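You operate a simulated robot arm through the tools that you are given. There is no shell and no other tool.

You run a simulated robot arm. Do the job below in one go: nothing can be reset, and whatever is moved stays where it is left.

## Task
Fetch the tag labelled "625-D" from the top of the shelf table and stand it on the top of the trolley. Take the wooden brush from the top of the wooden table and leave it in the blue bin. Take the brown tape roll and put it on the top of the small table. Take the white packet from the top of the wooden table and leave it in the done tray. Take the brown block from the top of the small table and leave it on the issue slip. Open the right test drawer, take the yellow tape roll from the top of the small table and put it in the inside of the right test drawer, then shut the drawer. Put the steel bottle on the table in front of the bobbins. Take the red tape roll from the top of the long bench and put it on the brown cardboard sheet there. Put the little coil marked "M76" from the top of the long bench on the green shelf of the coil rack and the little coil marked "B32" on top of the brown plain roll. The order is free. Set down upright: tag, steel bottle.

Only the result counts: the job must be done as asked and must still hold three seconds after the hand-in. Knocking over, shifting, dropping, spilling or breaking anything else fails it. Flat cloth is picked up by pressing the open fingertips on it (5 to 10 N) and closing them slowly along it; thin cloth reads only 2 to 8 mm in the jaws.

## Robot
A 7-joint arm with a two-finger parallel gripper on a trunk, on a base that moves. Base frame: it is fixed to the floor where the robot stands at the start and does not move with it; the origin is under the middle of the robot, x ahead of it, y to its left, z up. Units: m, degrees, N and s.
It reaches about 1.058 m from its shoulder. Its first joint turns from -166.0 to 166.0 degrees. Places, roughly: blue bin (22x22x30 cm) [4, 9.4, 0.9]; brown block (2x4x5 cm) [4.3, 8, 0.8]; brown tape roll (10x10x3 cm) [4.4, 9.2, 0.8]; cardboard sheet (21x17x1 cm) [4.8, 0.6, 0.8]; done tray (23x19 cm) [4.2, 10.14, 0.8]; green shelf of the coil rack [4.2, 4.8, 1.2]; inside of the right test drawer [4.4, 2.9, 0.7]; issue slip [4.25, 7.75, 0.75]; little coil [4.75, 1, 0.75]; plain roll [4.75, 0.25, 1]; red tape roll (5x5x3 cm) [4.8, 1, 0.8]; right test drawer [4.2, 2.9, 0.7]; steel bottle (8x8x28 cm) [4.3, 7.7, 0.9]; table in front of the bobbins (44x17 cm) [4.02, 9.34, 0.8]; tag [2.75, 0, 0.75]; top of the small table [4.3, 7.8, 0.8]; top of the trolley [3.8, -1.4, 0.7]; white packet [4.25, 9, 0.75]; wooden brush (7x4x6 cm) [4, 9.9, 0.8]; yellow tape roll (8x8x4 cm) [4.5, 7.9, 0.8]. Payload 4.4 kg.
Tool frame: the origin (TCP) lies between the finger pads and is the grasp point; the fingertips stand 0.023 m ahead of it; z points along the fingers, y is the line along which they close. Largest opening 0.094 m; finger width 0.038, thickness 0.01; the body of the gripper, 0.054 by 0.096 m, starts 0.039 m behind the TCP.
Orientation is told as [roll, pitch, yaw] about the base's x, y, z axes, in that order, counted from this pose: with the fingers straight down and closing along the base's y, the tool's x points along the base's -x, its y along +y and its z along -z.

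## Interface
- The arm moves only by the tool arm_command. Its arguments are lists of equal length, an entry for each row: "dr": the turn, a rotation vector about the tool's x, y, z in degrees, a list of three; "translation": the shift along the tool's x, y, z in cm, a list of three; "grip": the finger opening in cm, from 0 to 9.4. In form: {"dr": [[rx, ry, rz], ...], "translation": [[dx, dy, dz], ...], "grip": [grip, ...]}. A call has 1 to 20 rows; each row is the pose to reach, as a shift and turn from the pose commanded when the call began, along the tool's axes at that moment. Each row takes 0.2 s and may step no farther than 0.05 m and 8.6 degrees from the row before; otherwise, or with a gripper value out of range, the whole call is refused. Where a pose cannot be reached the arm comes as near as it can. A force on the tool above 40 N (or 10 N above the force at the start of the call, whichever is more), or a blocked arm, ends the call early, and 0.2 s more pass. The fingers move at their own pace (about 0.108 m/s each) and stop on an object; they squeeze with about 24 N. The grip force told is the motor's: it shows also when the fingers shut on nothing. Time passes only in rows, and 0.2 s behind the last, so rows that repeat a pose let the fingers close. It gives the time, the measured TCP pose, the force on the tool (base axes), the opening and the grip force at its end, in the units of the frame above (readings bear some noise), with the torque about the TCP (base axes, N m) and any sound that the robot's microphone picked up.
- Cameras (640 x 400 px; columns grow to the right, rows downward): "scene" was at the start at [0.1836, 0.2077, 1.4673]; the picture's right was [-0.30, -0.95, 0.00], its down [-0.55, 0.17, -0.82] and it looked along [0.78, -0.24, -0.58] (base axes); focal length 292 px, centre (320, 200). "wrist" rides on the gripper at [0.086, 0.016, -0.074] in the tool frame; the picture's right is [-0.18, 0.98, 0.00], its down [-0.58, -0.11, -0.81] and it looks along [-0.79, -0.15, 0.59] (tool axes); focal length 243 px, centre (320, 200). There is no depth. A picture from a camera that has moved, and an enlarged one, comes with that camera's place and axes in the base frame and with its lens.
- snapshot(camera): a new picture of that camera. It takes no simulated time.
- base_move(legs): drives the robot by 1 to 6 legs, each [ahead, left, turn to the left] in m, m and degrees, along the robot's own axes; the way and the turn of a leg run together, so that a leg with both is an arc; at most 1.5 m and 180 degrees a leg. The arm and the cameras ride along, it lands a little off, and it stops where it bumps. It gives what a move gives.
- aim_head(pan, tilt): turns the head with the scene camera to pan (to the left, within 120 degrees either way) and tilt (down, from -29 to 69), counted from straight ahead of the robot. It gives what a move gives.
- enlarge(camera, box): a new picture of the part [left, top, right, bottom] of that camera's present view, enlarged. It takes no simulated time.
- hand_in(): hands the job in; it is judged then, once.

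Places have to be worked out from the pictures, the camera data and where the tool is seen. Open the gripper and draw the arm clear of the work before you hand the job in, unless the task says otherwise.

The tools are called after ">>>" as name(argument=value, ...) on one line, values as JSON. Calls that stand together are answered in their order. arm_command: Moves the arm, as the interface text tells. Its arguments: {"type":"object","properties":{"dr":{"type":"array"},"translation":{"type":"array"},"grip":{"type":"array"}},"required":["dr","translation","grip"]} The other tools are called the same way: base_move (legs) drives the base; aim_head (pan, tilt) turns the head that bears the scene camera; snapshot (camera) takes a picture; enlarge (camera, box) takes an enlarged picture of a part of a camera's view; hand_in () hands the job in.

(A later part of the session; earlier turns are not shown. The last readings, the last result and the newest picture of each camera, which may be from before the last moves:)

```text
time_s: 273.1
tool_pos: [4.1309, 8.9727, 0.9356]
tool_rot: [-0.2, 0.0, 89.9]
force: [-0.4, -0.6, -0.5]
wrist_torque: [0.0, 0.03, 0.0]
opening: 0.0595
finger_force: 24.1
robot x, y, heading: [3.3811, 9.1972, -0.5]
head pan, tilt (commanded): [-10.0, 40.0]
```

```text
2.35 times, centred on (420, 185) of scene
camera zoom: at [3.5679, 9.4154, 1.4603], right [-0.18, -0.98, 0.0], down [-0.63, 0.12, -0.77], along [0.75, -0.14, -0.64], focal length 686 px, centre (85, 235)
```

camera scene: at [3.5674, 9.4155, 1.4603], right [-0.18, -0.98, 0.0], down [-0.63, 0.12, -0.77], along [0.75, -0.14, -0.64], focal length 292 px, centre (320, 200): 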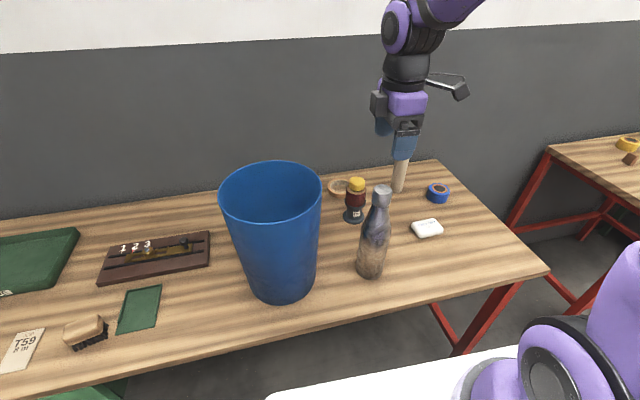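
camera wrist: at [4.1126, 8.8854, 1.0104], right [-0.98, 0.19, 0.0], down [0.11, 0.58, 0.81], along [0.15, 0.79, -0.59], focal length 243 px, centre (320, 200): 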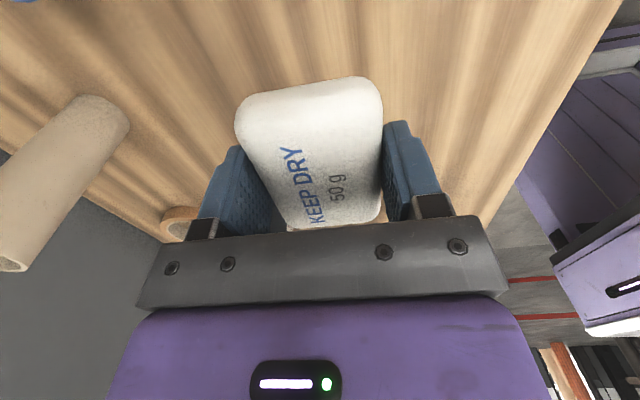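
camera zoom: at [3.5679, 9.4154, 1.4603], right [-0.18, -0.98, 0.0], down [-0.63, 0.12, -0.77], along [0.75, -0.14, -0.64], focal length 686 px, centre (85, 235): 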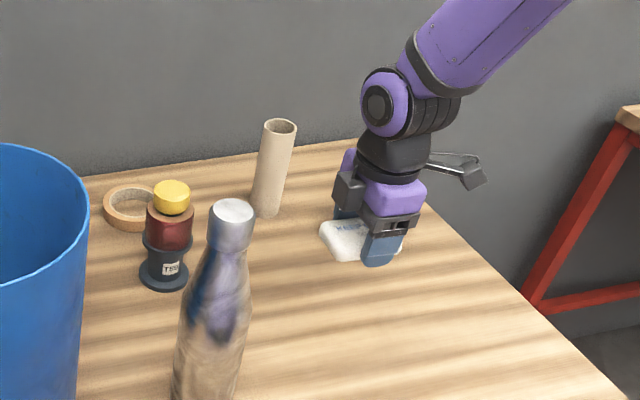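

The packet is held. I raise well above the bottle and bin, draw back, and strafe left 0.75 m towards the done tray.

>>> arm_command(dr=[[0, 0, 0], [0, 0, 0], [0, 0, 0], [0, 0, 0], [0, 0, 0], [0, 0, 0], [0, 0, 0], [0, 0, 0], [0, 0, 0], [0, 0, 0], [0, 0, 0], [0, 0, 0], [0, 0, 0], [0, 0, 0]], translation=[[0, 0, -4], [0, 0, -8.5], [0, 0, -13], [0, 0, -17.5], [0, 0, -22], [0, 0, -26.5], [0, 0, -30], [-2.5, 4, -30], [-5, 8, -30], [-7.5, 12, -30], [-10, 16, -30], [-12.5, 20, -30], [-14, 23, -30], [-14, 23, -30]], grip=[0, 0, 0, 0, 0, 0, 0, 0, 0, 0, 0, 0, 0, 0])

>>> base_move(legs=[[0, 0.75, 0.5]])

>>> aim_head(pan=0, tilt=40)

>>> snapshot(camera="scene")

```text
time_s: 276.1
tool_pos: [3.9006, 9.1131, 1.234]
tool_rot: [-0.1, 0.1, 89.7]
force: [-0.2, 1.3, -0.9]
wrist_torque: [-0.01, 0.02, -0.01]
opening: 0.0593
finger_force: 24.2
robot x, y, heading: [3.3847, 9.1963, -0.2]
head pan, tilt (commanded): [-10.0, 40.0]
```

```text
time_s: 280.1
tool_pos: [3.9054, 9.8645, 1.2335]
tool_rot: [-0.1, 0.1, 90.1]
force: [-0.6, 0.2, -0.9]
wrist_torque: [-0.04, 0.02, 0.0]
opening: 0.0595
finger_force: 23.9
robot x, y, heading: [3.3878, 9.945, -0.1]
head pan, tilt (commanded): [-10.0, 40.0]
```

```text
time_s: 280.9
tool_pos: [3.9052, 9.8655, 1.234]
tool_rot: [-0.1, 0.1, 90.0]
force: [-0.9, 0.4, -0.8]
wrist_torque: [0.0, 0.0, -0.04]
opening: 0.0595
finger_force: 24.1
robot x, y, heading: [3.3843, 9.9442, -0.4]
head pan, tilt (commanded): [0.0, 40.0]
```

```text
taken
camera scene: at [3.5717, 10.1804, 1.4603], right [0.0, -1.0, 0.0], down [-0.64, 0.0, -0.77], along [0.77, 0.0, -0.64], focal length 292 px, centre (320, 200)
```

scene: 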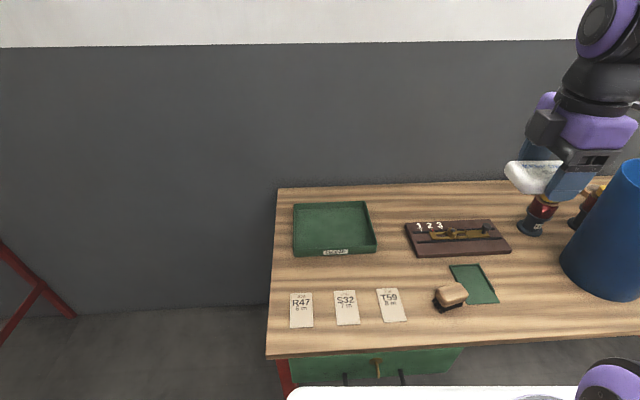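

>>> enlarge(camera="scene", box=[270, 180, 510, 340])

```text
2.50 times, centred on (390, 260) of scene
camera zoom: at [3.5717, 10.1804, 1.4603], right [0.0, -1.0, 0.0], down [-0.64, 0.0, -0.77], along [0.77, 0.0, -0.64], focal length 729 px, centre (145, 50)
```

zoom: 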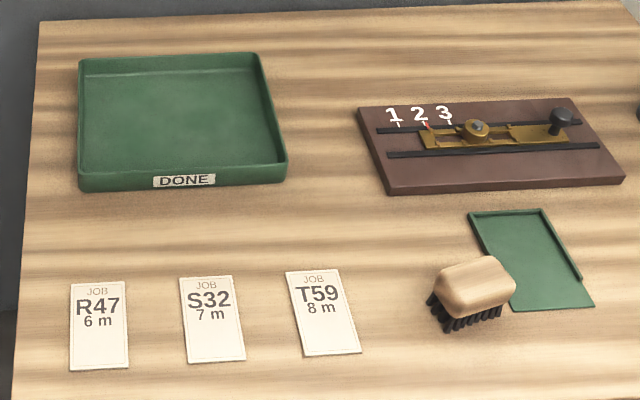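

The "DONE" tray spans x≈4.11–4.32, y≈10.02–10.26. I carry the packet above its centre (4.217, 10.14) and down to z≈0.90.

>>> arm_command(dr=[[0, 0, 0], [0, 0, 0], [0, 0, 0], [0, 0, 0], [0, 0, 0], [0, 0, 0], [0, 0, 0], [0, 0, 0], [0, 0, 0], [0, 0, 0], [0, 0, 0], [0, 0, 0], [0, 0, 0], [0, 0, 0], [0, 0, 0], [0, 0, 0], [0, 0, 0], [0, 0, 0]], translation=[[-2.7, -3.1, 0], [-5.4, -6.2, 0], [-8.1, -9.3, 0], [-10.8, -12.4, 0], [-13.5, -15.5, 0], [-16.2, -18.6, 0], [-18.9, -21.7, 0], [-21.6, -24.8, 1], [-24.3, -27.9, 2], [-27.4, -31.2, 3], [-27.4, -31.2, 7], [-27.4, -31.2, 11.5], [-27.4, -31.2, 16], [-27.4, -31.2, 20.5], [-27.4, -31.2, 25], [-27.4, -31.2, 29], [-27.4, -31.2, 33], [-27.4, -31.2, 33]], grip=[0, 0, 0, 0, 0, 0, 0, 0, 0, 0, 0, 0, 0, 0, 0, 0, 0, 0])

>>> enlarge(camera="scene", box=[270, 140, 430, 280])

>>> snapshot(camera="wrist")

```text
time_s: 284.7
tool_pos: [4.2173, 10.1368, 0.9032]
tool_rot: [-0.1, 0.1, 90.0]
force: [0.2, -0.4, -0.7]
wrist_torque: [-0.01, 0.0, 0.02]
opening: 0.0593
finger_force: 23.8
robot x, y, heading: [3.3863, 9.948, -0.1]
head pan, tilt (commanded): [0.0, 40.0]
```

```text
2.86 times, centred on (350, 210) of scene
camera zoom: at [3.5716, 10.1805, 1.4603], right [0.0, -1.0, 0.0], down [-0.64, 0.0, -0.77], along [0.77, 0.0, -0.64], focal length 833 px, centre (234, 171)
```

zoom: 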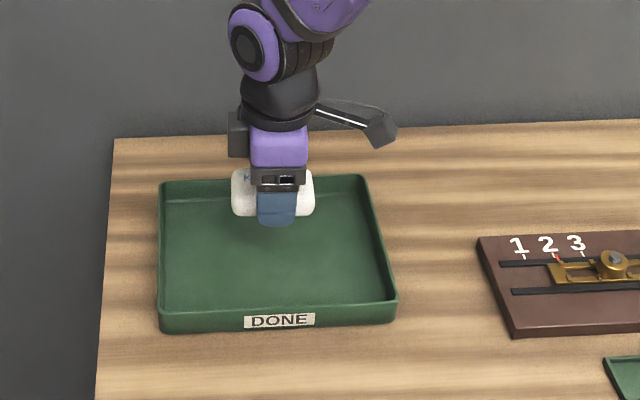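

```text
taken
camera wrist: at [4.1991, 10.0513, 0.978], right [-0.98, 0.18, 0.0], down [0.11, 0.58, 0.81], along [0.15, 0.79, -0.59], focal length 243 px, centre (320, 200)
```

wrist: 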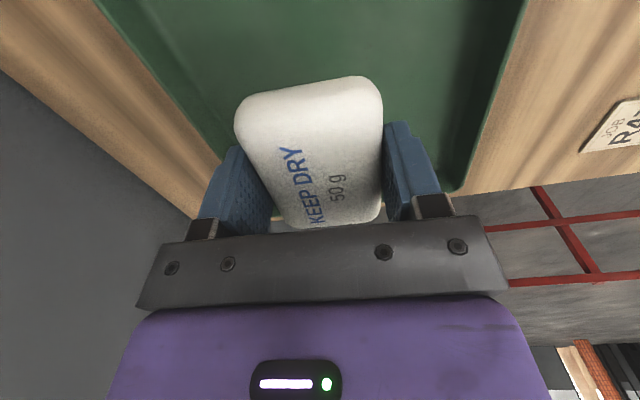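

Well centred over the tray. Lowering to contact.

>>> arm_command(dr=[[0, 0, 0], [0, 0, 0], [0, 0, 0], [0, 0, 0], [0, 0, 0]], translation=[[0, 0, 2], [0, 0, 4], [0, 0, 5.5], [0, 0, 6.2], [0, 0, 6.2]], grip=[0, 0, 0, 0, 0])

>>> arm_command(dr=[[0, 0, 0], [0, 0, 0], [0, 0, 0], [0, 0, 0]], translation=[[0, 0, 0.2], [0, 0, 0.4], [0, 0, 0.6], [0, 0, 0.6]], grip=[0, 0, 0, 0])

```text
time_s: 285.9
tool_pos: [4.2165, 10.1388, 0.8411]
tool_rot: [-0.1, 0.1, 90.0]
force: [0.1, 0.1, -0.9]
wrist_torque: [-0.01, -0.01, 0.0]
opening: 0.0594
finger_force: 23.9
robot x, y, heading: [3.3872, 9.9449, -0.2]
head pan, tilt (commanded): [0.0, 40.0]
```

```text
time_s: 286.9
tool_pos: [4.2186, 10.1388, 0.8371]
tool_rot: [-0.1, 0.0, 90.0]
force: [0.7, -0.3, -1.3]
wrist_torque: [-0.02, 0.01, 0.01]
opening: 0.0594
finger_force: 24.1
robot x, y, heading: [3.3876, 9.9494, -0.2]
head pan, tilt (commanded): [0.0, 40.0]
```

>>> arm_command(dr=[[0, 0, 0], [0, 0, 0], [0, 0, 0], [0, 0, 0]], translation=[[0, 0, 0.2], [0, 0, 0.4], [0, 0, 0.6], [0, 0, 0.6]], grip=[0, 0, 0, 0])

```text
time_s: 287.9
tool_pos: [4.2169, 10.1396, 0.8307]
tool_rot: [-0.1, 0.0, 90.0]
force: [0.4, 0.4, 0.3]
wrist_torque: [-0.01, 0.03, 0.01]
opening: 0.0594
finger_force: 23.9
robot x, y, heading: [3.3892, 9.946, -0.3]
head pan, tilt (commanded): [0.0, 40.0]
```

>>> arm_command(dr=[[0, 0, 0], [0, 0, 0], [0, 0, 0]], translation=[[0, 0, 0.15], [0, 0, 0.3], [0, 0, 0.3]], grip=[0, 0, 0])

```text
time_s: 288.7
tool_pos: [4.2164, 10.1385, 0.8294]
tool_rot: [-0.4, -0.1, 90.1]
force: [-0.1, 0.5, 39.9]
wrist_torque: [-0.25, 1.1, 0.07]
opening: 0.0593
finger_force: 24.0
robot x, y, heading: [3.3834, 9.9464, 0.1]
head pan, tilt (commanded): [0.0, 40.0]
```

Firm contact. I back off 2.5 mm, open to 7.5 cm and lift out.

>>> arm_command(dr=[[0, 0, 0], [0, 0, 0], [0, 0, 0], [0, 0, 0], [0, 0, 0], [0, 0, 0], [0, 0, 0], [0, 0, 0], [0, 0, 0], [0, 0, 0]], translation=[[0, 0, -0.25], [0, 0, -0.25], [0, 0, -0.25], [0, 0, -0.25], [0, 0, -0.25], [0, 0, -1], [0, 0, -3], [0, 0, -7], [0, 0, -11], [0, 0, -15]], grip=[0, 6.1, 6.5, 7, 7.5, 7.5, 7.5, 7.5, 7.5, 7.5])

>>> snapshot(camera="scene")

>>> enlarge(camera="scene", box=[270, 140, 510, 340])

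```text
time_s: 290.9
tool_pos: [4.217, 10.1374, 0.9759]
tool_rot: [0.1, 0.2, 90.0]
force: [0.4, 0.6, -0.3]
wrist_torque: [0.02, 0.02, 0.03]
opening: 0.0752
finger_force: 0.0
robot x, y, heading: [3.3839, 9.9487, -0.4]
head pan, tilt (commanded): [0.0, 40.0]
```

```text
taken
camera scene: at [3.5723, 10.1807, 1.4602], right [0.0, -1.0, 0.0], down [-0.64, 0.0, -0.77], along [0.77, 0.0, -0.64], focal length 292 px, centre (320, 200)
```

scene: 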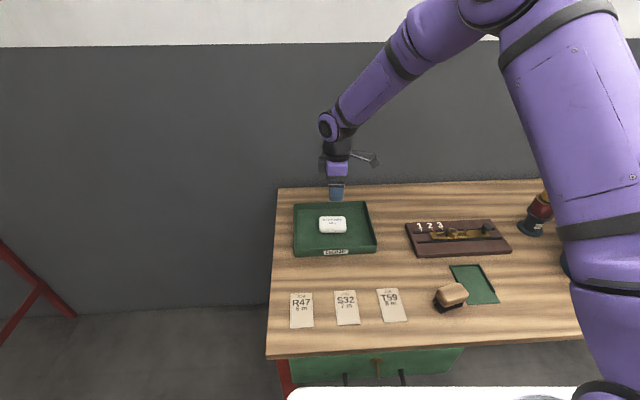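

```text
2.00 times, centred on (390, 240) of scene
camera zoom: at [3.5723, 10.1807, 1.4602], right [0.0, -1.0, 0.0], down [-0.64, 0.0, -0.77], along [0.77, 0.0, -0.64], focal length 583 px, centre (180, 120)
```

zoom: 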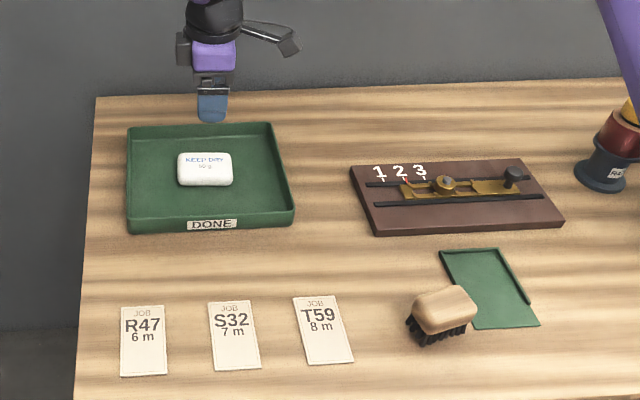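

The packet lies in the DONE tray. I zoom on the brush to get its pose.

>>> enlarge(camera="scene", box=[415, 250, 515, 330])

>>> snapshot(camera="wrist")

```text
5.00 times, centred on (465, 290) of scene
camera zoom: at [3.5723, 10.1807, 1.4602], right [0.0, -1.0, 0.0], down [-0.64, 0.0, -0.77], along [0.77, 0.0, -0.64], focal length 1458 px, centre (-405, -250)
```

zoom: 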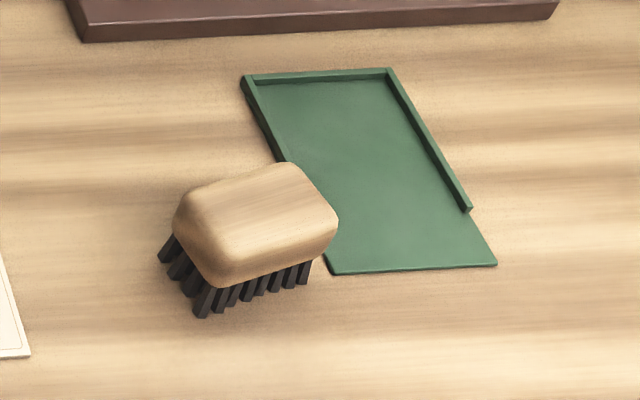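

```text
taken
camera wrist: at [4.2003, 10.0507, 1.0515], right [-0.98, 0.18, 0.0], down [0.11, 0.58, 0.81], along [0.15, 0.79, -0.59], focal length 243 px, centre (320, 200)
```

wrist: 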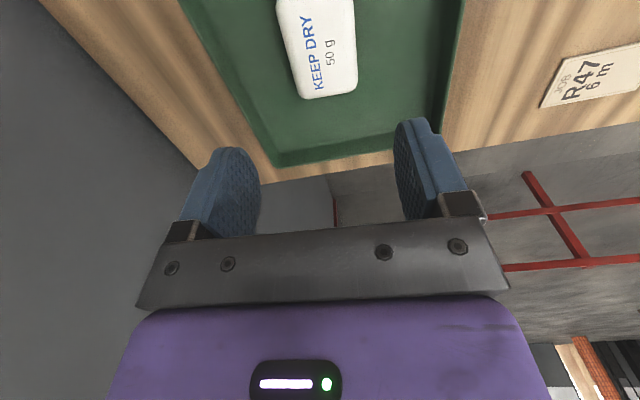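

The brush is centred ≈(3.956, 9.866), long axis about -70° from x, top z≈0.855. I raise the arm and back the base 0.15 m so the brush is at a comfortable distance.

>>> arm_command(dr=[[0, 0, 0], [0, 0, 0], [0, 0, 0], [0, 0, 0]], translation=[[0, 0, -4], [0, 0, -8], [0, 0, -12], [0, 0, -15]], grip=[7.5, 7.5, 7.5, 7.5])

>>> base_move(legs=[[-0.15, 0, 0.2]])

>>> aim_head(pan=-25, tilt=45)

>>> snapshot(camera="scene")

```text
time_s: 291.9
tool_pos: [4.216, 10.1383, 1.1251]
tool_rot: [0.0, 0.1, 90.1]
force: [0.4, -0.2, -0.6]
wrist_torque: [0.02, 0.04, -0.03]
opening: 0.0749
finger_force: 0.1
robot x, y, heading: [3.3854, 9.9484, -0.0]
head pan, tilt (commanded): [0.0, 40.0]
```

```text
time_s: 293.2
tool_pos: [4.0678, 10.1418, 1.1253]
tool_rot: [-0.2, 0.1, 90.2]
force: [0.4, -0.5, 0.7]
wrist_torque: [0.0, -0.03, 0.01]
opening: 0.0752
finger_force: 0.2
robot x, y, heading: [3.2364, 9.9491, -0.1]
head pan, tilt (commanded): [0.0, 40.0]
```

```text
time_s: 294.1
tool_pos: [4.0675, 10.1413, 1.1264]
tool_rot: [-0.2, 0.1, 90.1]
force: [-0.9, 0.5, 0.1]
wrist_torque: [-0.01, -0.01, -0.01]
opening: 0.075
finger_force: 0.1
robot x, y, heading: [3.2377, 9.9484, -0.1]
head pan, tilt (commanded): [-25.0, 45.0]
```

```text
taken
camera scene: at [3.4111, 10.147, 1.4531], right [-0.42, -0.91, 0.0], down [-0.64, 0.3, -0.71], along [0.64, -0.3, -0.71], focal length 292 px, centre (320, 200)
```

scene: 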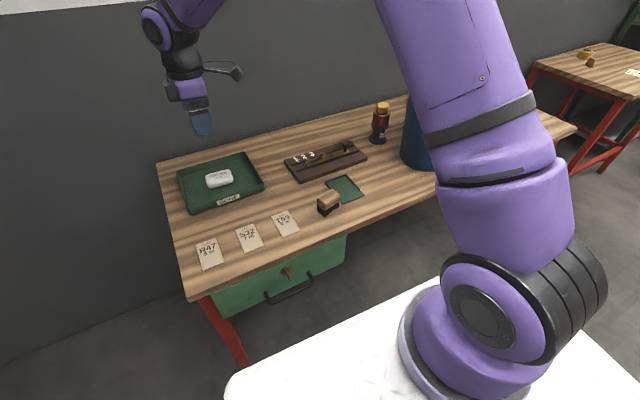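

Moving the gripper above the brush and turning it 20° to match.

>>> arm_command(dr=[[0, 0, -3], [0, 0, -6], [0, 0, -9], [0, 0, -12], [0, 0, -15], [0, 0, -18], [0, 0, -20], [0, 0, -20], [0, 0, -20], [0, 0, -20], [0, 0, -20]], translation=[[4, 1.6, 0], [8, 3.2, 0], [12, 4.8, 0], [16, 6.4, 0], [20, 8, 0], [24, 9.6, 0], [27.5, 11.1, 2], [27.5, 11.1, 6], [27.5, 11.1, 10], [27.5, 11.1, 14], [27.5, 11.1, 14]], grip=[7.5, 7.5, 7.5, 7.5, 7.5, 7.5, 7.5, 7.5, 7.5, 7.5, 7.5])

>>> snapshot(camera="wrist")

>>> enlarge(camera="scene", box=[260, 110, 400, 230])

```text
time_s: 296.5
tool_pos: [3.9564, 9.8631, 0.9862]
tool_rot: [-0.1, 0.1, 110.3]
force: [-0.5, 0.2, 0.0]
wrist_torque: [-0.01, -0.02, -0.02]
opening: 0.0752
finger_force: 0.1
robot x, y, heading: [3.234, 9.9448, -0.2]
head pan, tilt (commanded): [-25.0, 45.0]
```

```text
taken
camera wrist: at [3.969, 9.7761, 1.0619], right [-0.99, -0.17, 0.0], down [-0.1, 0.58, 0.81], along [-0.13, 0.79, -0.59], focal length 243 px, centre (320, 200)
```

wrist: 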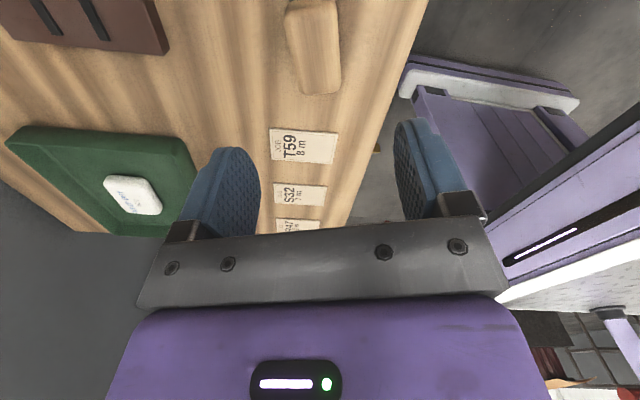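

```text
3.33 times, centred on (330, 170) of scene
camera zoom: at [3.4109, 10.1469, 1.4531], right [-0.42, -0.91, 0.0], down [-0.64, 0.3, -0.71], along [0.64, -0.3, -0.71], focal length 972 px, centre (287, 300)
```

zoom: 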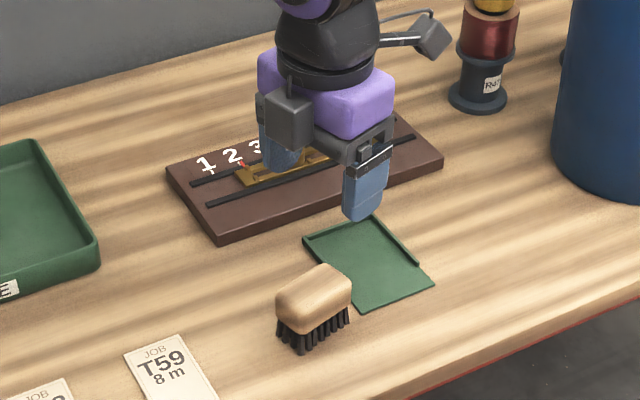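

Brush long axis is at about -74°, centre (3.959, 9.858). I turn 4° back, descend to z≈0.846 and close.

>>> arm_command(dr=[[0, 0, 4], [0, 0, 4], [0, 0, 4], [0, 0, 4], [0, 0, 4], [0, 0, 4], [0, 0, 4], [0, 0, 4], [0, 0, 4], [0, 0, 4]], translation=[[0.5, 0, 4], [0.5, 0, 8], [0.5, 0, 11], [0.5, 0, 13], [0.5, 0, 14], [0.5, 0, 14], [0.5, 0, 14], [0.5, 0, 14], [0.5, 0, 14], [0.5, 0, 14]], grip=[7.5, 7.5, 7.5, 7.5, 7.5, 6, 5, 3, 0, 0])

>>> snapshot(camera="wrist")

>>> enlarge(camera="scene", box=[260, 110, 400, 230])

```text
time_s: 298.7
tool_pos: [3.96, 9.8595, 0.8454]
tool_rot: [-0.1, 0.2, 106.3]
force: [-0.6, -0.5, 0.6]
wrist_torque: [0.04, 0.0, -0.02]
opening: 0.0398
finger_force: 23.9
robot x, y, heading: [3.2358, 9.9473, 0.0]
head pan, tilt (commanded): [-25.0, 45.0]
```

```text
taken
camera wrist: at [3.9665, 9.7719, 0.9208], right [-1.0, -0.1, 0.0], down [-0.06, 0.59, 0.81], along [-0.08, 0.8, -0.59], focal length 243 px, centre (320, 200)
```

wrist: 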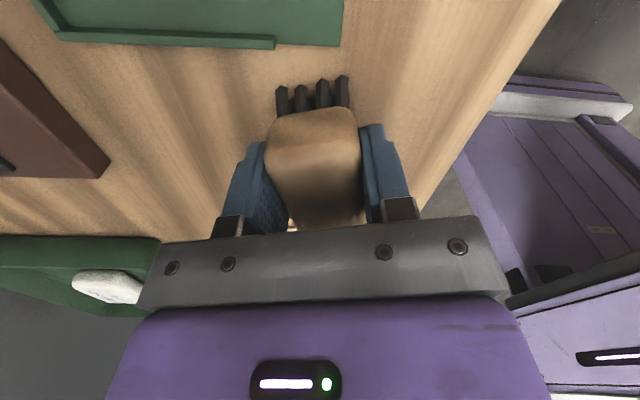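

```text
3.33 times, centred on (330, 170) of scene
camera zoom: at [3.4111, 10.1469, 1.4531], right [-0.42, -0.91, 0.0], down [-0.64, 0.3, -0.71], along [0.64, -0.3, -0.71], focal length 972 px, centre (287, 300)
```

zoom: 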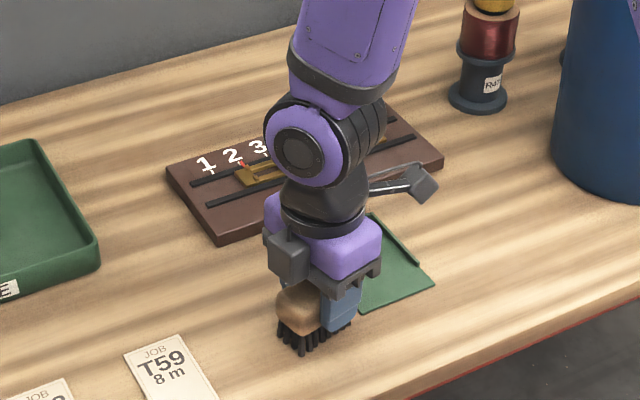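

The brush is gripped (4.0 cm). I lift it to z≈1.25 and carry it above the bin, offset so that the wrist camera will fit inside the rim.

>>> arm_command(dr=[[0, 0, 0], [0, 0, 0], [0, 0, 0], [0, 0, 0], [0, 0, 0], [0, 0, 0], [0, 0, 0], [0, 0, 0], [0, 0, 0], [0, 0, 0], [0, 0, 0], [0, 0, 0], [0, 0, 0], [0, 0, 0], [0, 0, 0], [0, 0, 0], [0, 0, 0], [0, 0, 0], [0, 0, 0], [0, 0, 0]], translation=[[0, 0, -2], [0, 0, -6], [0, 0, -10.5], [0, 0, -15], [0, 0, -19.5], [0, 0, -24], [0, 0, -28.5], [0, 0, -33], [0, 0, -37], [0, 0, -40], [4.5, 0.6, -40], [9, 1.2, -40], [13.5, 1.8, -40], [18, 2.4, -40], [22.5, 3, -40], [27, 3.6, -40], [31.5, 4.2, -40], [35.5, 4.8, -40], [39.6, 5.4, -40], [39.6, 5.4, -40]], grip=[0, 0, 0, 0, 0, 0, 0, 0, 0, 0, 0, 0, 0, 0, 0, 0, 0, 0, 0, 0])

>>> snapshot(camera="wrist")

>>> snapshot(camera="scene")

```text
time_s: 302.9
tool_pos: [4.017, 9.4658, 1.2463]
tool_rot: [0.0, 0.1, 106.2]
force: [0.4, 0.1, -0.4]
wrist_torque: [-0.01, -0.02, -0.04]
opening: 0.0395
finger_force: 23.9
robot x, y, heading: [3.2377, 9.9466, 0.1]
head pan, tilt (commanded): [-25.0, 45.0]
```

```text
taken
camera wrist: at [4.0235, 9.3778, 1.3225], right [-1.0, -0.1, 0.0], down [-0.06, 0.59, 0.81], along [-0.08, 0.8, -0.59], focal length 243 px, centre (320, 200)
```

wrist: 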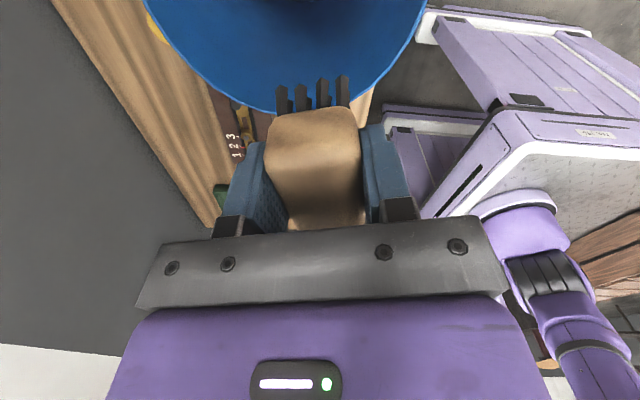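

```text
taken
camera scene: at [3.4111, 10.1468, 1.4531], right [-0.42, -0.91, 0.0], down [-0.64, 0.3, -0.71], along [0.64, -0.3, -0.71], focal length 292 px, centre (320, 200)
```

scene: 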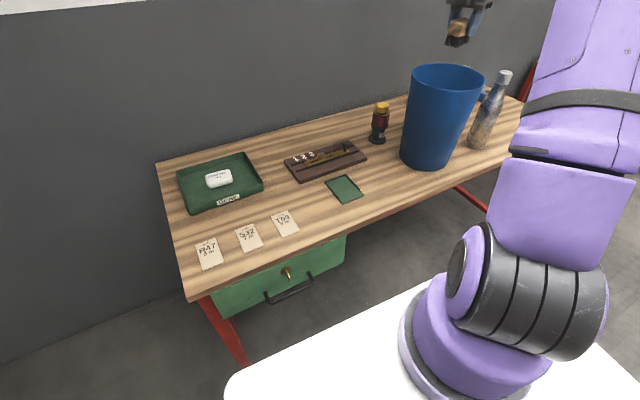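

The bin rim centre computes to (4.038, 9.427), r≈0.105. I adjust ~1 cm and descend into the bin halfway, checking the view.

>>> arm_command(dr=[[0, 0, 0], [0, 0, 0], [0, 0, 0], [0, 0, 0], [0, 0, 0], [0, 0, 0]], translation=[[0.8, -0.9, 2], [0.8, -0.9, 6], [0.8, -0.9, 10], [0.8, -0.9, 14], [0.8, -0.9, 17], [0.8, -0.9, 17]], grip=[0, 0, 0, 0, 0, 0])

>>> snapshot(camera="wrist")

>>> aim_head(pan=-45, tilt=30)

>>> snapshot(camera="scene")

```text
time_s: 304.3
tool_pos: [4.0282, 9.4615, 1.076]
tool_rot: [0.0, 0.1, 106.3]
force: [-0.8, 0.0, -0.9]
wrist_torque: [0.01, 0.04, 0.03]
opening: 0.0393
finger_force: 23.8
robot x, y, heading: [3.2371, 9.946, -0.1]
head pan, tilt (commanded): [-25.0, 45.0]
```

```text
taken
camera wrist: at [4.0352, 9.3741, 1.1505], right [-1.0, -0.1, 0.0], down [-0.06, 0.59, 0.81], along [-0.08, 0.8, -0.59], focal length 243 px, centre (320, 200)
```

wrist: 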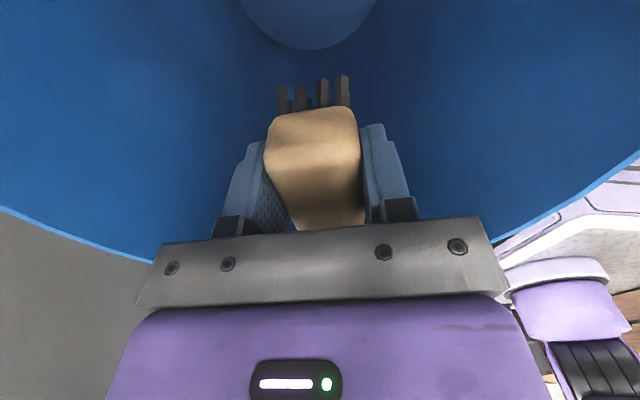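

```text
time_s: 305.1
tool_pos: [4.029, 9.4623, 1.0749]
tool_rot: [-0.1, 0.1, 106.3]
force: [0.5, 0.1, -0.7]
wrist_torque: [-0.01, 0.0, -0.01]
opening: 0.0397
finger_force: 23.9
robot x, y, heading: [3.2405, 9.9484, 0.1]
head pan, tilt (commanded): [-45.0, 30.0]
```

```text
taken
camera scene: at [3.4014, 10.1173, 1.4756], right [-0.71, -0.71, 0.0], down [-0.35, 0.35, -0.87], along [0.61, -0.61, -0.5], focal length 292 px, centre (320, 200)
```

scene: 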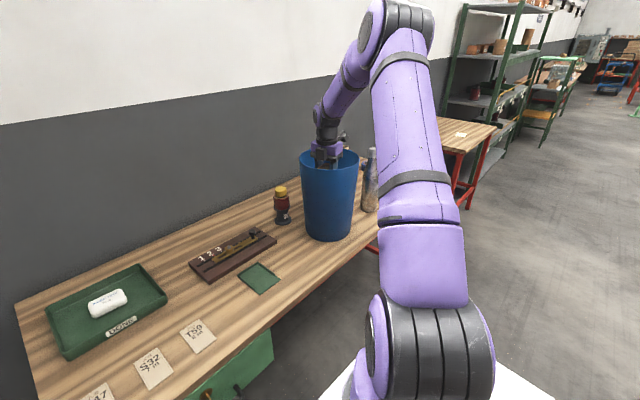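

Clearances inside the rim look fine. I descend further to z≈0.95 and then release the brush.

>>> arm_command(dr=[[0, 0, 0], [0, 0, 0], [0, 0, 0], [0, 0, 0], [0, 0, 0]], translation=[[0, 0, 3], [0, 0, 6], [0, 0, 9], [0, 0, 11.5], [0, 0, 11.5]], grip=[0, 0, 0, 0, 0])

>>> snapshot(camera="wrist")

>>> enlarge(camera="scene", box=[260, 80, 420, 260])

```text
time_s: 306.3
tool_pos: [4.0269, 9.4596, 0.9614]
tool_rot: [0.0, 0.1, 106.2]
force: [-0.3, -0.1, -1.0]
wrist_torque: [-0.02, -0.01, -0.04]
opening: 0.0393
finger_force: 23.7
robot x, y, heading: [3.2354, 9.949, 0.0]
head pan, tilt (commanded): [-45.0, 30.0]
```

```text
taken
camera wrist: at [4.0346, 9.3726, 1.0363], right [-1.0, -0.1, 0.0], down [-0.06, 0.59, 0.81], along [-0.08, 0.8, -0.59], focal length 243 px, centre (320, 200)
```

wrist: 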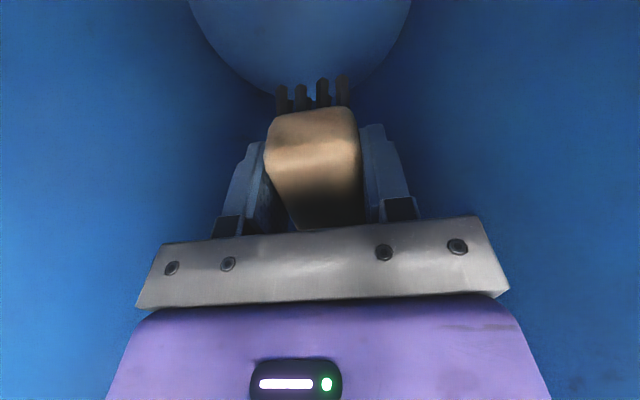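

```text
2.22 times, centred on (340, 170) of scene
camera zoom: at [3.4012, 10.1173, 1.4757], right [-0.71, -0.71, 0.0], down [-0.35, 0.35, -0.87], along [0.61, -0.61, -0.5], focal length 648 px, centre (276, 267)
```

zoom: 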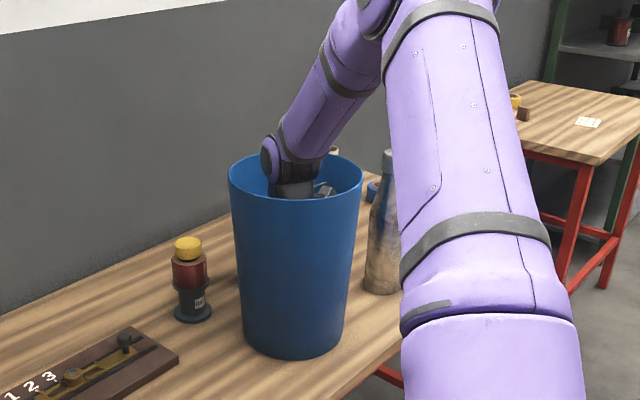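

The wrist is at rim level, so I release here (about a 10 cm fall onto the bin floor) and then draw straight up.

>>> arm_command(dr=[[0, 0, 0], [0, 0, 0], [0, 0, 0], [0, 0, 0]], translation=[[0, 0, 0], [0, 0, 0], [0, 0, 0], [0, 0, 0]], grip=[6, 6, 6, 6])

>>> snapshot(camera="wrist")

>>> arm_command(dr=[[0, 0, 0], [0, 0, 0], [0, 0, 0], [0, 0, 0], [0, 0, 0], [0, 0, 0], [0, 0, 0], [0, 0, 0], [0, 0, 0]], translation=[[0, 0, -3], [0, 0, -6], [0, 0, -10], [0, 0, -14], [0, 0, -18], [0, 0, -22], [0, 0, -26], [0, 0, -30], [0, 0, -30]], grip=[6, 6, 6, 6, 6, 6, 6, 6, 6])

>>> snapshot(camera="wrist")

>>> snapshot(camera="scene")

```text
time_s: 307.3
tool_pos: [4.0278, 9.4617, 0.961]
tool_rot: [-0.1, 0.2, 106.2]
force: [-0.7, -0.5, -0.6]
wrist_torque: [0.01, 0.02, 0.01]
opening: 0.0601
finger_force: 0.1
robot x, y, heading: [3.2391, 9.9469, 0.0]
head pan, tilt (commanded): [-45.0, 30.0]
```

```text
taken
camera wrist: at [4.0345, 9.3725, 1.0366], right [-1.0, -0.1, 0.0], down [-0.06, 0.59, 0.81], along [-0.08, 0.8, -0.59], focal length 243 px, centre (320, 200)
```

wrist: 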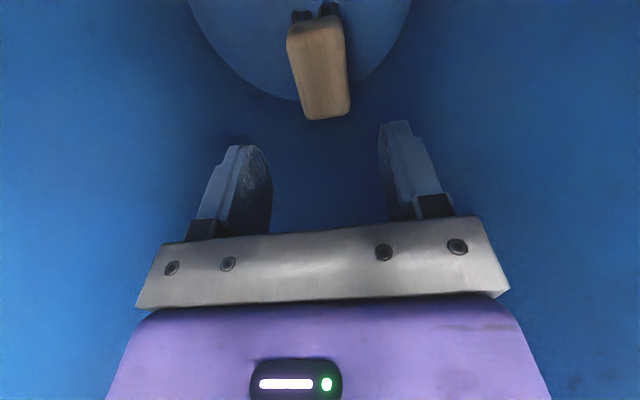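

```text
time_s: 309.3
tool_pos: [4.0265, 9.4622, 1.262]
tool_rot: [-0.1, 0.2, 106.2]
force: [0.1, -1.5, 0.0]
wrist_torque: [0.06, -0.01, 0.02]
opening: 0.0601
finger_force: 0.0
robot x, y, heading: [3.2371, 9.9462, -0.2]
head pan, tilt (commanded): [-45.0, 30.0]
```

```text
taken
camera wrist: at [4.034, 9.3743, 1.3365], right [-1.0, -0.1, 0.0], down [-0.06, 0.59, 0.81], along [-0.08, 0.8, -0.59], focal length 243 px, centre (320, 200)
```

wrist: 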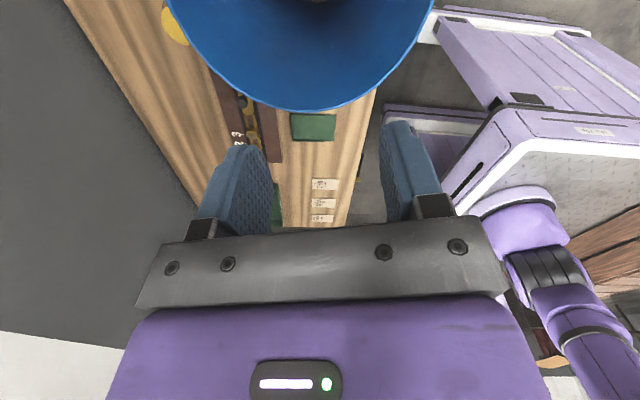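

```text
taken
camera scene: at [3.4013, 10.1172, 1.4757], right [-0.71, -0.71, 0.0], down [-0.35, 0.35, -0.87], along [0.61, -0.61, -0.5], focal length 292 px, centre (320, 200)
```

scene: 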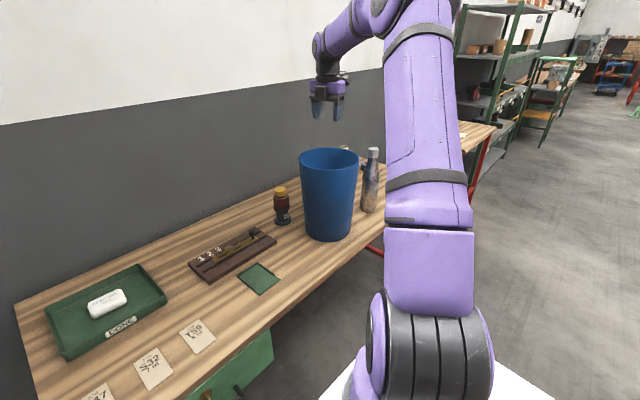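

The brush stands inside the bin. I tuck the arm back and move the base to about (3.45, 8.95) for the brown tape ring (≈4.37, 9.19).

>>> arm_command(dr=[[0, 0, 1.5], [0, 0, 3], [0, 0, 4.5], [0, 0, 6], [0, 0, 7.5], [0, 0, 9], [0, 0, 10.5], [0, 0, 12], [0, 0, 13.5], [0, 0, 15], [0, 0, 16.2]], translation=[[-4.3, 1.5, 0], [-8.6, 3, 0], [-12.9, 4.5, 0], [-17.2, 6, 0], [-21.5, 7.5, 0], [-25.8, 9, 0], [-30.1, 10.5, 0], [-34.4, 12, 0], [-38.7, 13.5, 0], [-43, 15, 0], [-47, 16.4, 0]], grip=[6, 6, 6, 6, 6, 6, 6, 6, 6, 6, 6])

>>> base_move(legs=[[0, -1.0, 0.2], [0.2, 0, 0]])

>>> aim_head(pan=0, tilt=40)

>>> snapshot(camera="scene")

```text
time_s: 311.7
tool_pos: [3.7382, 9.8699, 1.2608]
tool_rot: [-0.1, 0.1, 89.9]
force: [1.1, -0.7, 0.5]
wrist_torque: [0.02, 0.07, 0.03]
opening: 0.0601
finger_force: 0.1
robot x, y, heading: [3.2362, 9.9457, 0.1]
head pan, tilt (commanded): [-45.0, 30.0]
```

```text
time_s: 318.1
tool_pos: [3.9491, 8.8915, 1.2623]
tool_rot: [-0.2, 0.0, 90.9]
force: [0.3, 0.8, 0.3]
wrist_torque: [0.01, 0.0, -0.02]
opening: 0.0597
finger_force: 0.2
robot x, y, heading: [3.4477, 8.9621, 1.2]
head pan, tilt (commanded): [-45.0, 30.0]
```

```text
time_s: 319.2
tool_pos: [3.9497, 8.8922, 1.262]
tool_rot: [-0.1, 0.0, 90.8]
force: [1.2, 0.1, 0.5]
wrist_torque: [0.0, 0.01, -0.01]
opening: 0.0598
finger_force: 0.0
robot x, y, heading: [3.4484, 8.9606, 1.2]
head pan, tilt (commanded): [0.0, 40.0]
```

```text
taken
camera scene: at [3.6277, 9.1993, 1.4603], right [0.02, -1.0, 0.0], down [-0.64, -0.01, -0.77], along [0.77, 0.01, -0.64], focal length 292 px, centre (320, 200)
```

scene: 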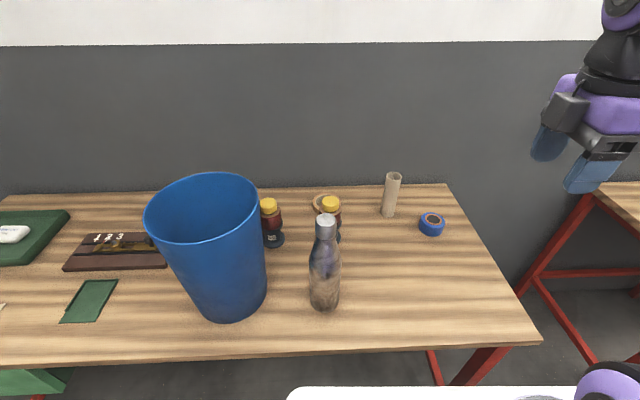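

The ring is hidden behind bottle and bobbin, so I'll use the wrist camera: move the gripper to about (4.37, 9.03) at z≈1.26.

>>> arm_command(dr=[[0, 0, 0], [0, 0, 0], [0, 0, 0], [0, 0, 0], [0, 0, 0], [0, 0, 0], [0, 0, 0], [0, 0, 0], [0, 0, 0], [0, 0, 0], [0, 0, 0]], translation=[[-1.3, -4.2, 0], [-2.6, -8.4, 0], [-3.9, -12.6, 0], [-5.2, -16.8, 0], [-6.6, -21, 0], [-7.9, -25.2, 0], [-9.2, -29.4, 0], [-10.5, -33.6, 0], [-11.9, -37.8, 0], [-13.2, -42.2, 0], [-13.2, -42.2, 0]], grip=[4, 4, 4, 4, 4, 4, 4, 4, 4, 4, 4])

>>> snapshot(camera="wrist")

>>> snapshot(camera="scene")

```text
time_s: 321.6
tool_pos: [4.3688, 9.0322, 1.2624]
tool_rot: [-0.1, 0.1, 90.9]
force: [-0.2, 0.0, 0.5]
wrist_torque: [-0.01, -0.04, 0.03]
opening: 0.0401
finger_force: 0.0
robot x, y, heading: [3.4476, 8.9648, 1.1]
head pan, tilt (commanded): [0.0, 40.0]
```

```text
taken
camera wrist: at [4.3523, 8.945, 1.3373], right [-0.99, 0.17, 0.0], down [0.1, 0.58, 0.81], along [0.14, 0.79, -0.59], focal length 243 px, centre (320, 200)
```

wrist: 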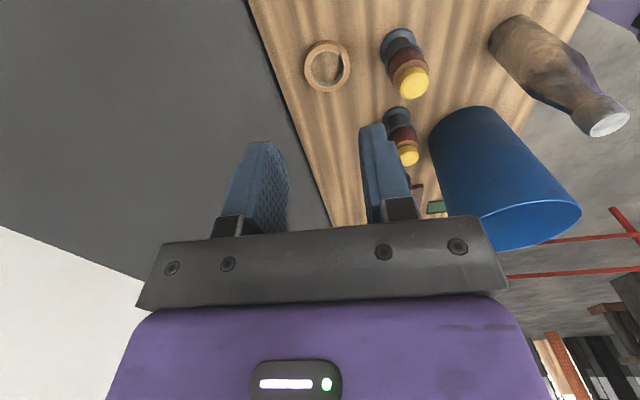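

```text
taken
camera scene: at [3.6277, 9.1993, 1.4603], right [0.02, -1.0, 0.0], down [-0.64, -0.01, -0.77], along [0.77, 0.01, -0.64], focal length 292 px, centre (320, 200)
```

scene: 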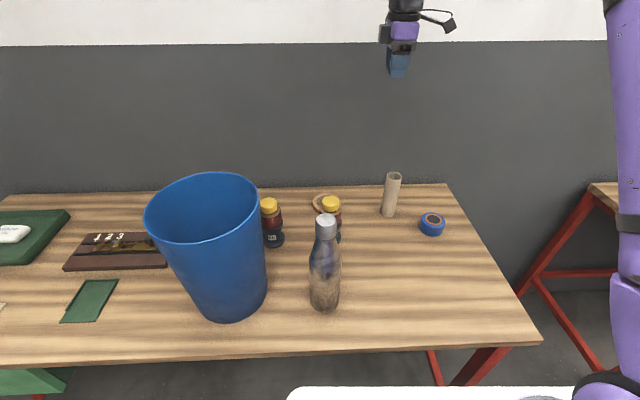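

>>> enlarge(camera="wrist", box=[260, 20, 440, 130])

```text
3.56 times, centred on (350, 75) of wrist
camera zoom: at [4.3523, 8.945, 1.3373], right [-0.99, 0.17, 0.0], down [0.1, 0.58, 0.81], along [0.14, 0.79, -0.59], focal length 863 px, centre (213, 644)
```

zoom: 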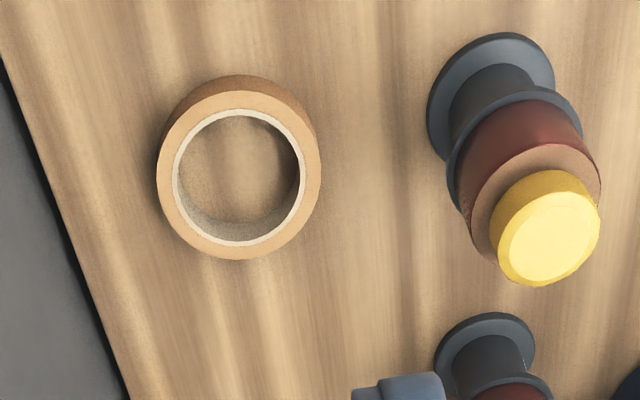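

The ring centre is ≈(4.379, 9.184), inner Ø≈7.2 cm, wall 1.2 cm. I'll grasp its far (+x) wall with one finger inside: target TCP x≈4.418; first above it at z≈1.02.

>>> arm_command(dr=[[0, 0, 0], [0, 0, 0], [0, 0, 0], [0, 0, 0], [0, 0, 0], [0, 0, 0], [0, 0, 0], [0, 0, 0], [0, 0, 0], [0, 0, 0]], translation=[[-4, -1.3, 0], [-8, -2.6, 0], [-12, -3.9, 0], [-15.1, -5.0, 2], [-15.1, -5.0, 6], [-15.1, -5.0, 10], [-15.1, -5.0, 14], [-15.1, -5.0, 18], [-15.1, -5.0, 22], [-15.1, -5.0, 24]], grip=[4, 4, 4, 4, 4, 4, 4, 4, 4, 4])

>>> snapshot(camera="wrist")

>>> snapshot(camera="scene")

```text
time_s: 323.8
tool_pos: [4.4164, 9.182, 1.0225]
tool_rot: [-0.2, 0.1, 90.9]
force: [-0.5, -0.1, -0.8]
wrist_torque: [-0.02, -0.05, 0.01]
opening: 0.0399
finger_force: 0.2
robot x, y, heading: [3.4471, 8.9607, 1.0]
head pan, tilt (commanded): [0.0, 40.0]
```

```text
taken
camera wrist: at [4.4, 9.0954, 1.0978], right [-0.99, 0.17, 0.0], down [0.1, 0.58, 0.81], along [0.14, 0.79, -0.59], focal length 243 px, centre (320, 200)
```

wrist: 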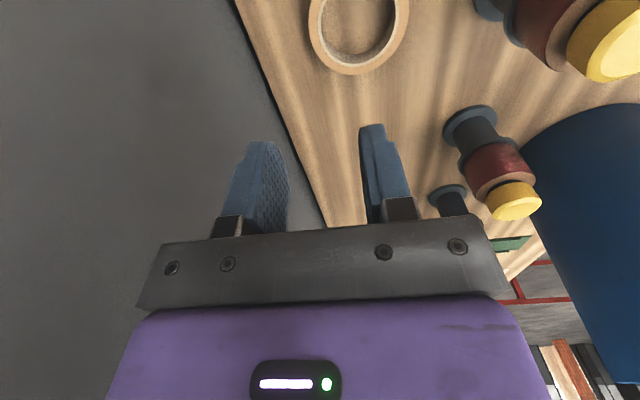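

```text
taken
camera scene: at [3.6275, 9.1993, 1.4604], right [0.02, -1.0, 0.0], down [-0.64, -0.01, -0.77], along [0.77, 0.01, -0.64], focal length 292 px, centre (320, 200)
```

scene: 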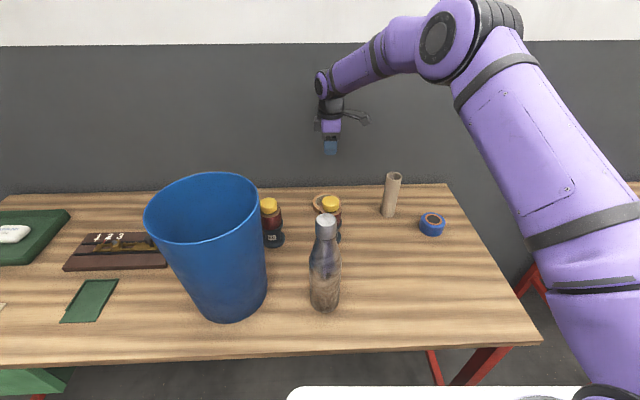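

Ring confirmed: centre (4.379, 9.185), outer r≈4.6, inner r≈3.5 cm; the TCP is right over its far wall. I descend to z≈0.826.

>>> arm_command(dr=[[0, 0, 0], [0, 0, 0], [0, 0, 0], [0, 0, 0], [0, 0, 0], [0, 0, 0], [0, 0, 0], [0, 0, 0]], translation=[[-0.2, -0.1, 4], [-0.2, -0.1, 8], [-0.2, -0.1, 12], [-0.2, -0.1, 15], [-0.2, -0.1, 17.5], [-0.2, -0.1, 19], [-0.2, -0.1, 19.5], [-0.2, -0.1, 19.5]], grip=[4, 4, 4, 4, 4, 4, 4, 4])

>>> snapshot(camera="wrist")

>>> snapshot(camera="scene")

```text
time_s: 325.6
tool_pos: [4.4184, 9.1841, 0.8263]
tool_rot: [-0.1, 0.1, 90.9]
force: [1.1, -0.7, -1.1]
wrist_torque: [-0.02, 0.02, 0.04]
opening: 0.04
finger_force: 0.1
robot x, y, heading: [3.446, 8.9643, 0.9]
head pan, tilt (commanded): [0.0, 40.0]
```

```text
taken
camera wrist: at [4.4012, 9.0977, 0.9018], right [-0.99, 0.17, 0.0], down [0.1, 0.58, 0.81], along [0.14, 0.79, -0.59], focal length 243 px, centre (320, 200)
```

wrist: 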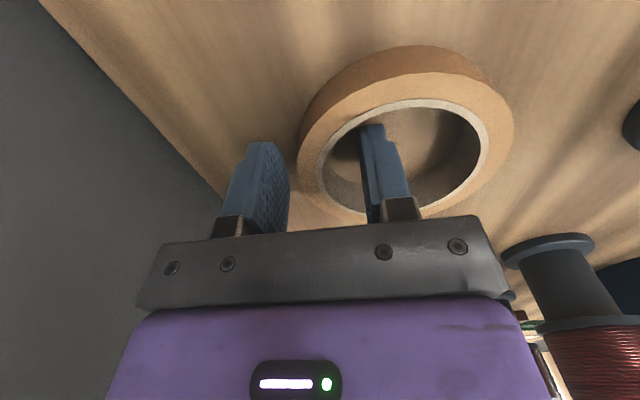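

```text
taken
camera scene: at [3.6278, 9.1994, 1.4603], right [0.02, -1.0, 0.0], down [-0.64, -0.01, -0.77], along [0.77, 0.01, -0.64], focal length 292 px, centre (320, 200)
```

scene: 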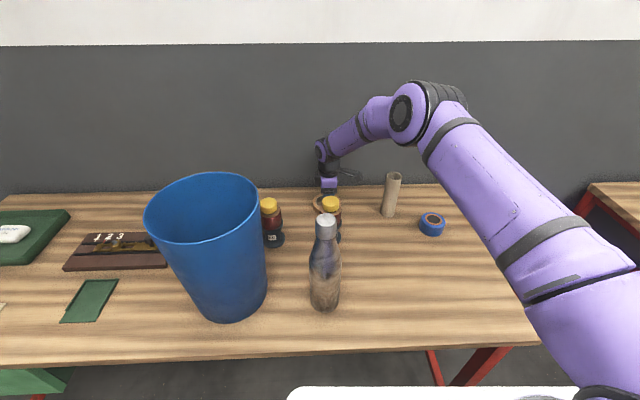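

One finger is inside the ring, one outside. I close and lift straight up.

>>> arm_command(dr=[[0, 0, 0], [0, 0, 0], [0, 0, 0], [0, 0, 0], [0, 0, 0], [0, 0, 0], [0, 0, 0], [0, 0, 0], [0, 0, 0]], translation=[[0, 0, 0], [0, 0, 0], [0, 0, 0], [0, 0, 0], [0, 0, -0.5], [0, 0, -2], [0, 0, -5], [0, 0, -9], [0, 0, -13]], grip=[3, 2, 0, 0, 0, 0, 0, 0, 0])

>>> snapshot(camera="wrist")

```text
time_s: 327.6
tool_pos: [4.4191, 9.1855, 0.9553]
tool_rot: [-0.1, 0.1, 90.9]
force: [-0.2, -0.6, -1.1]
wrist_torque: [0.0, 0.0, 0.0]
opening: 0.019
finger_force: 24.1
robot x, y, heading: [3.4517, 8.9606, 1.0]
head pan, tilt (commanded): [0.0, 40.0]
```

```text
taken
camera wrist: at [4.4026, 9.0993, 1.0308], right [-0.99, 0.17, 0.0], down [0.1, 0.58, 0.81], along [0.14, 0.79, -0.59], focal length 243 px, centre (320, 200)
```

wrist: 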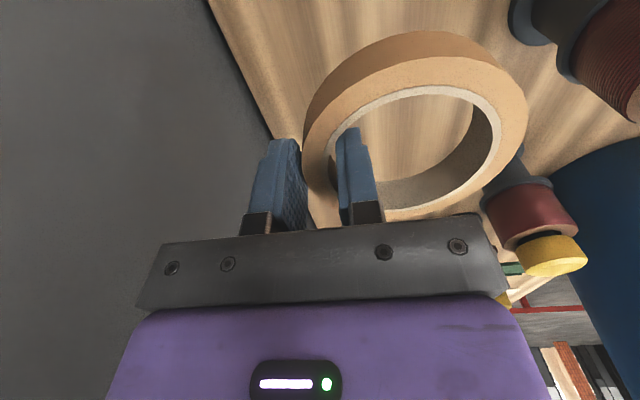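

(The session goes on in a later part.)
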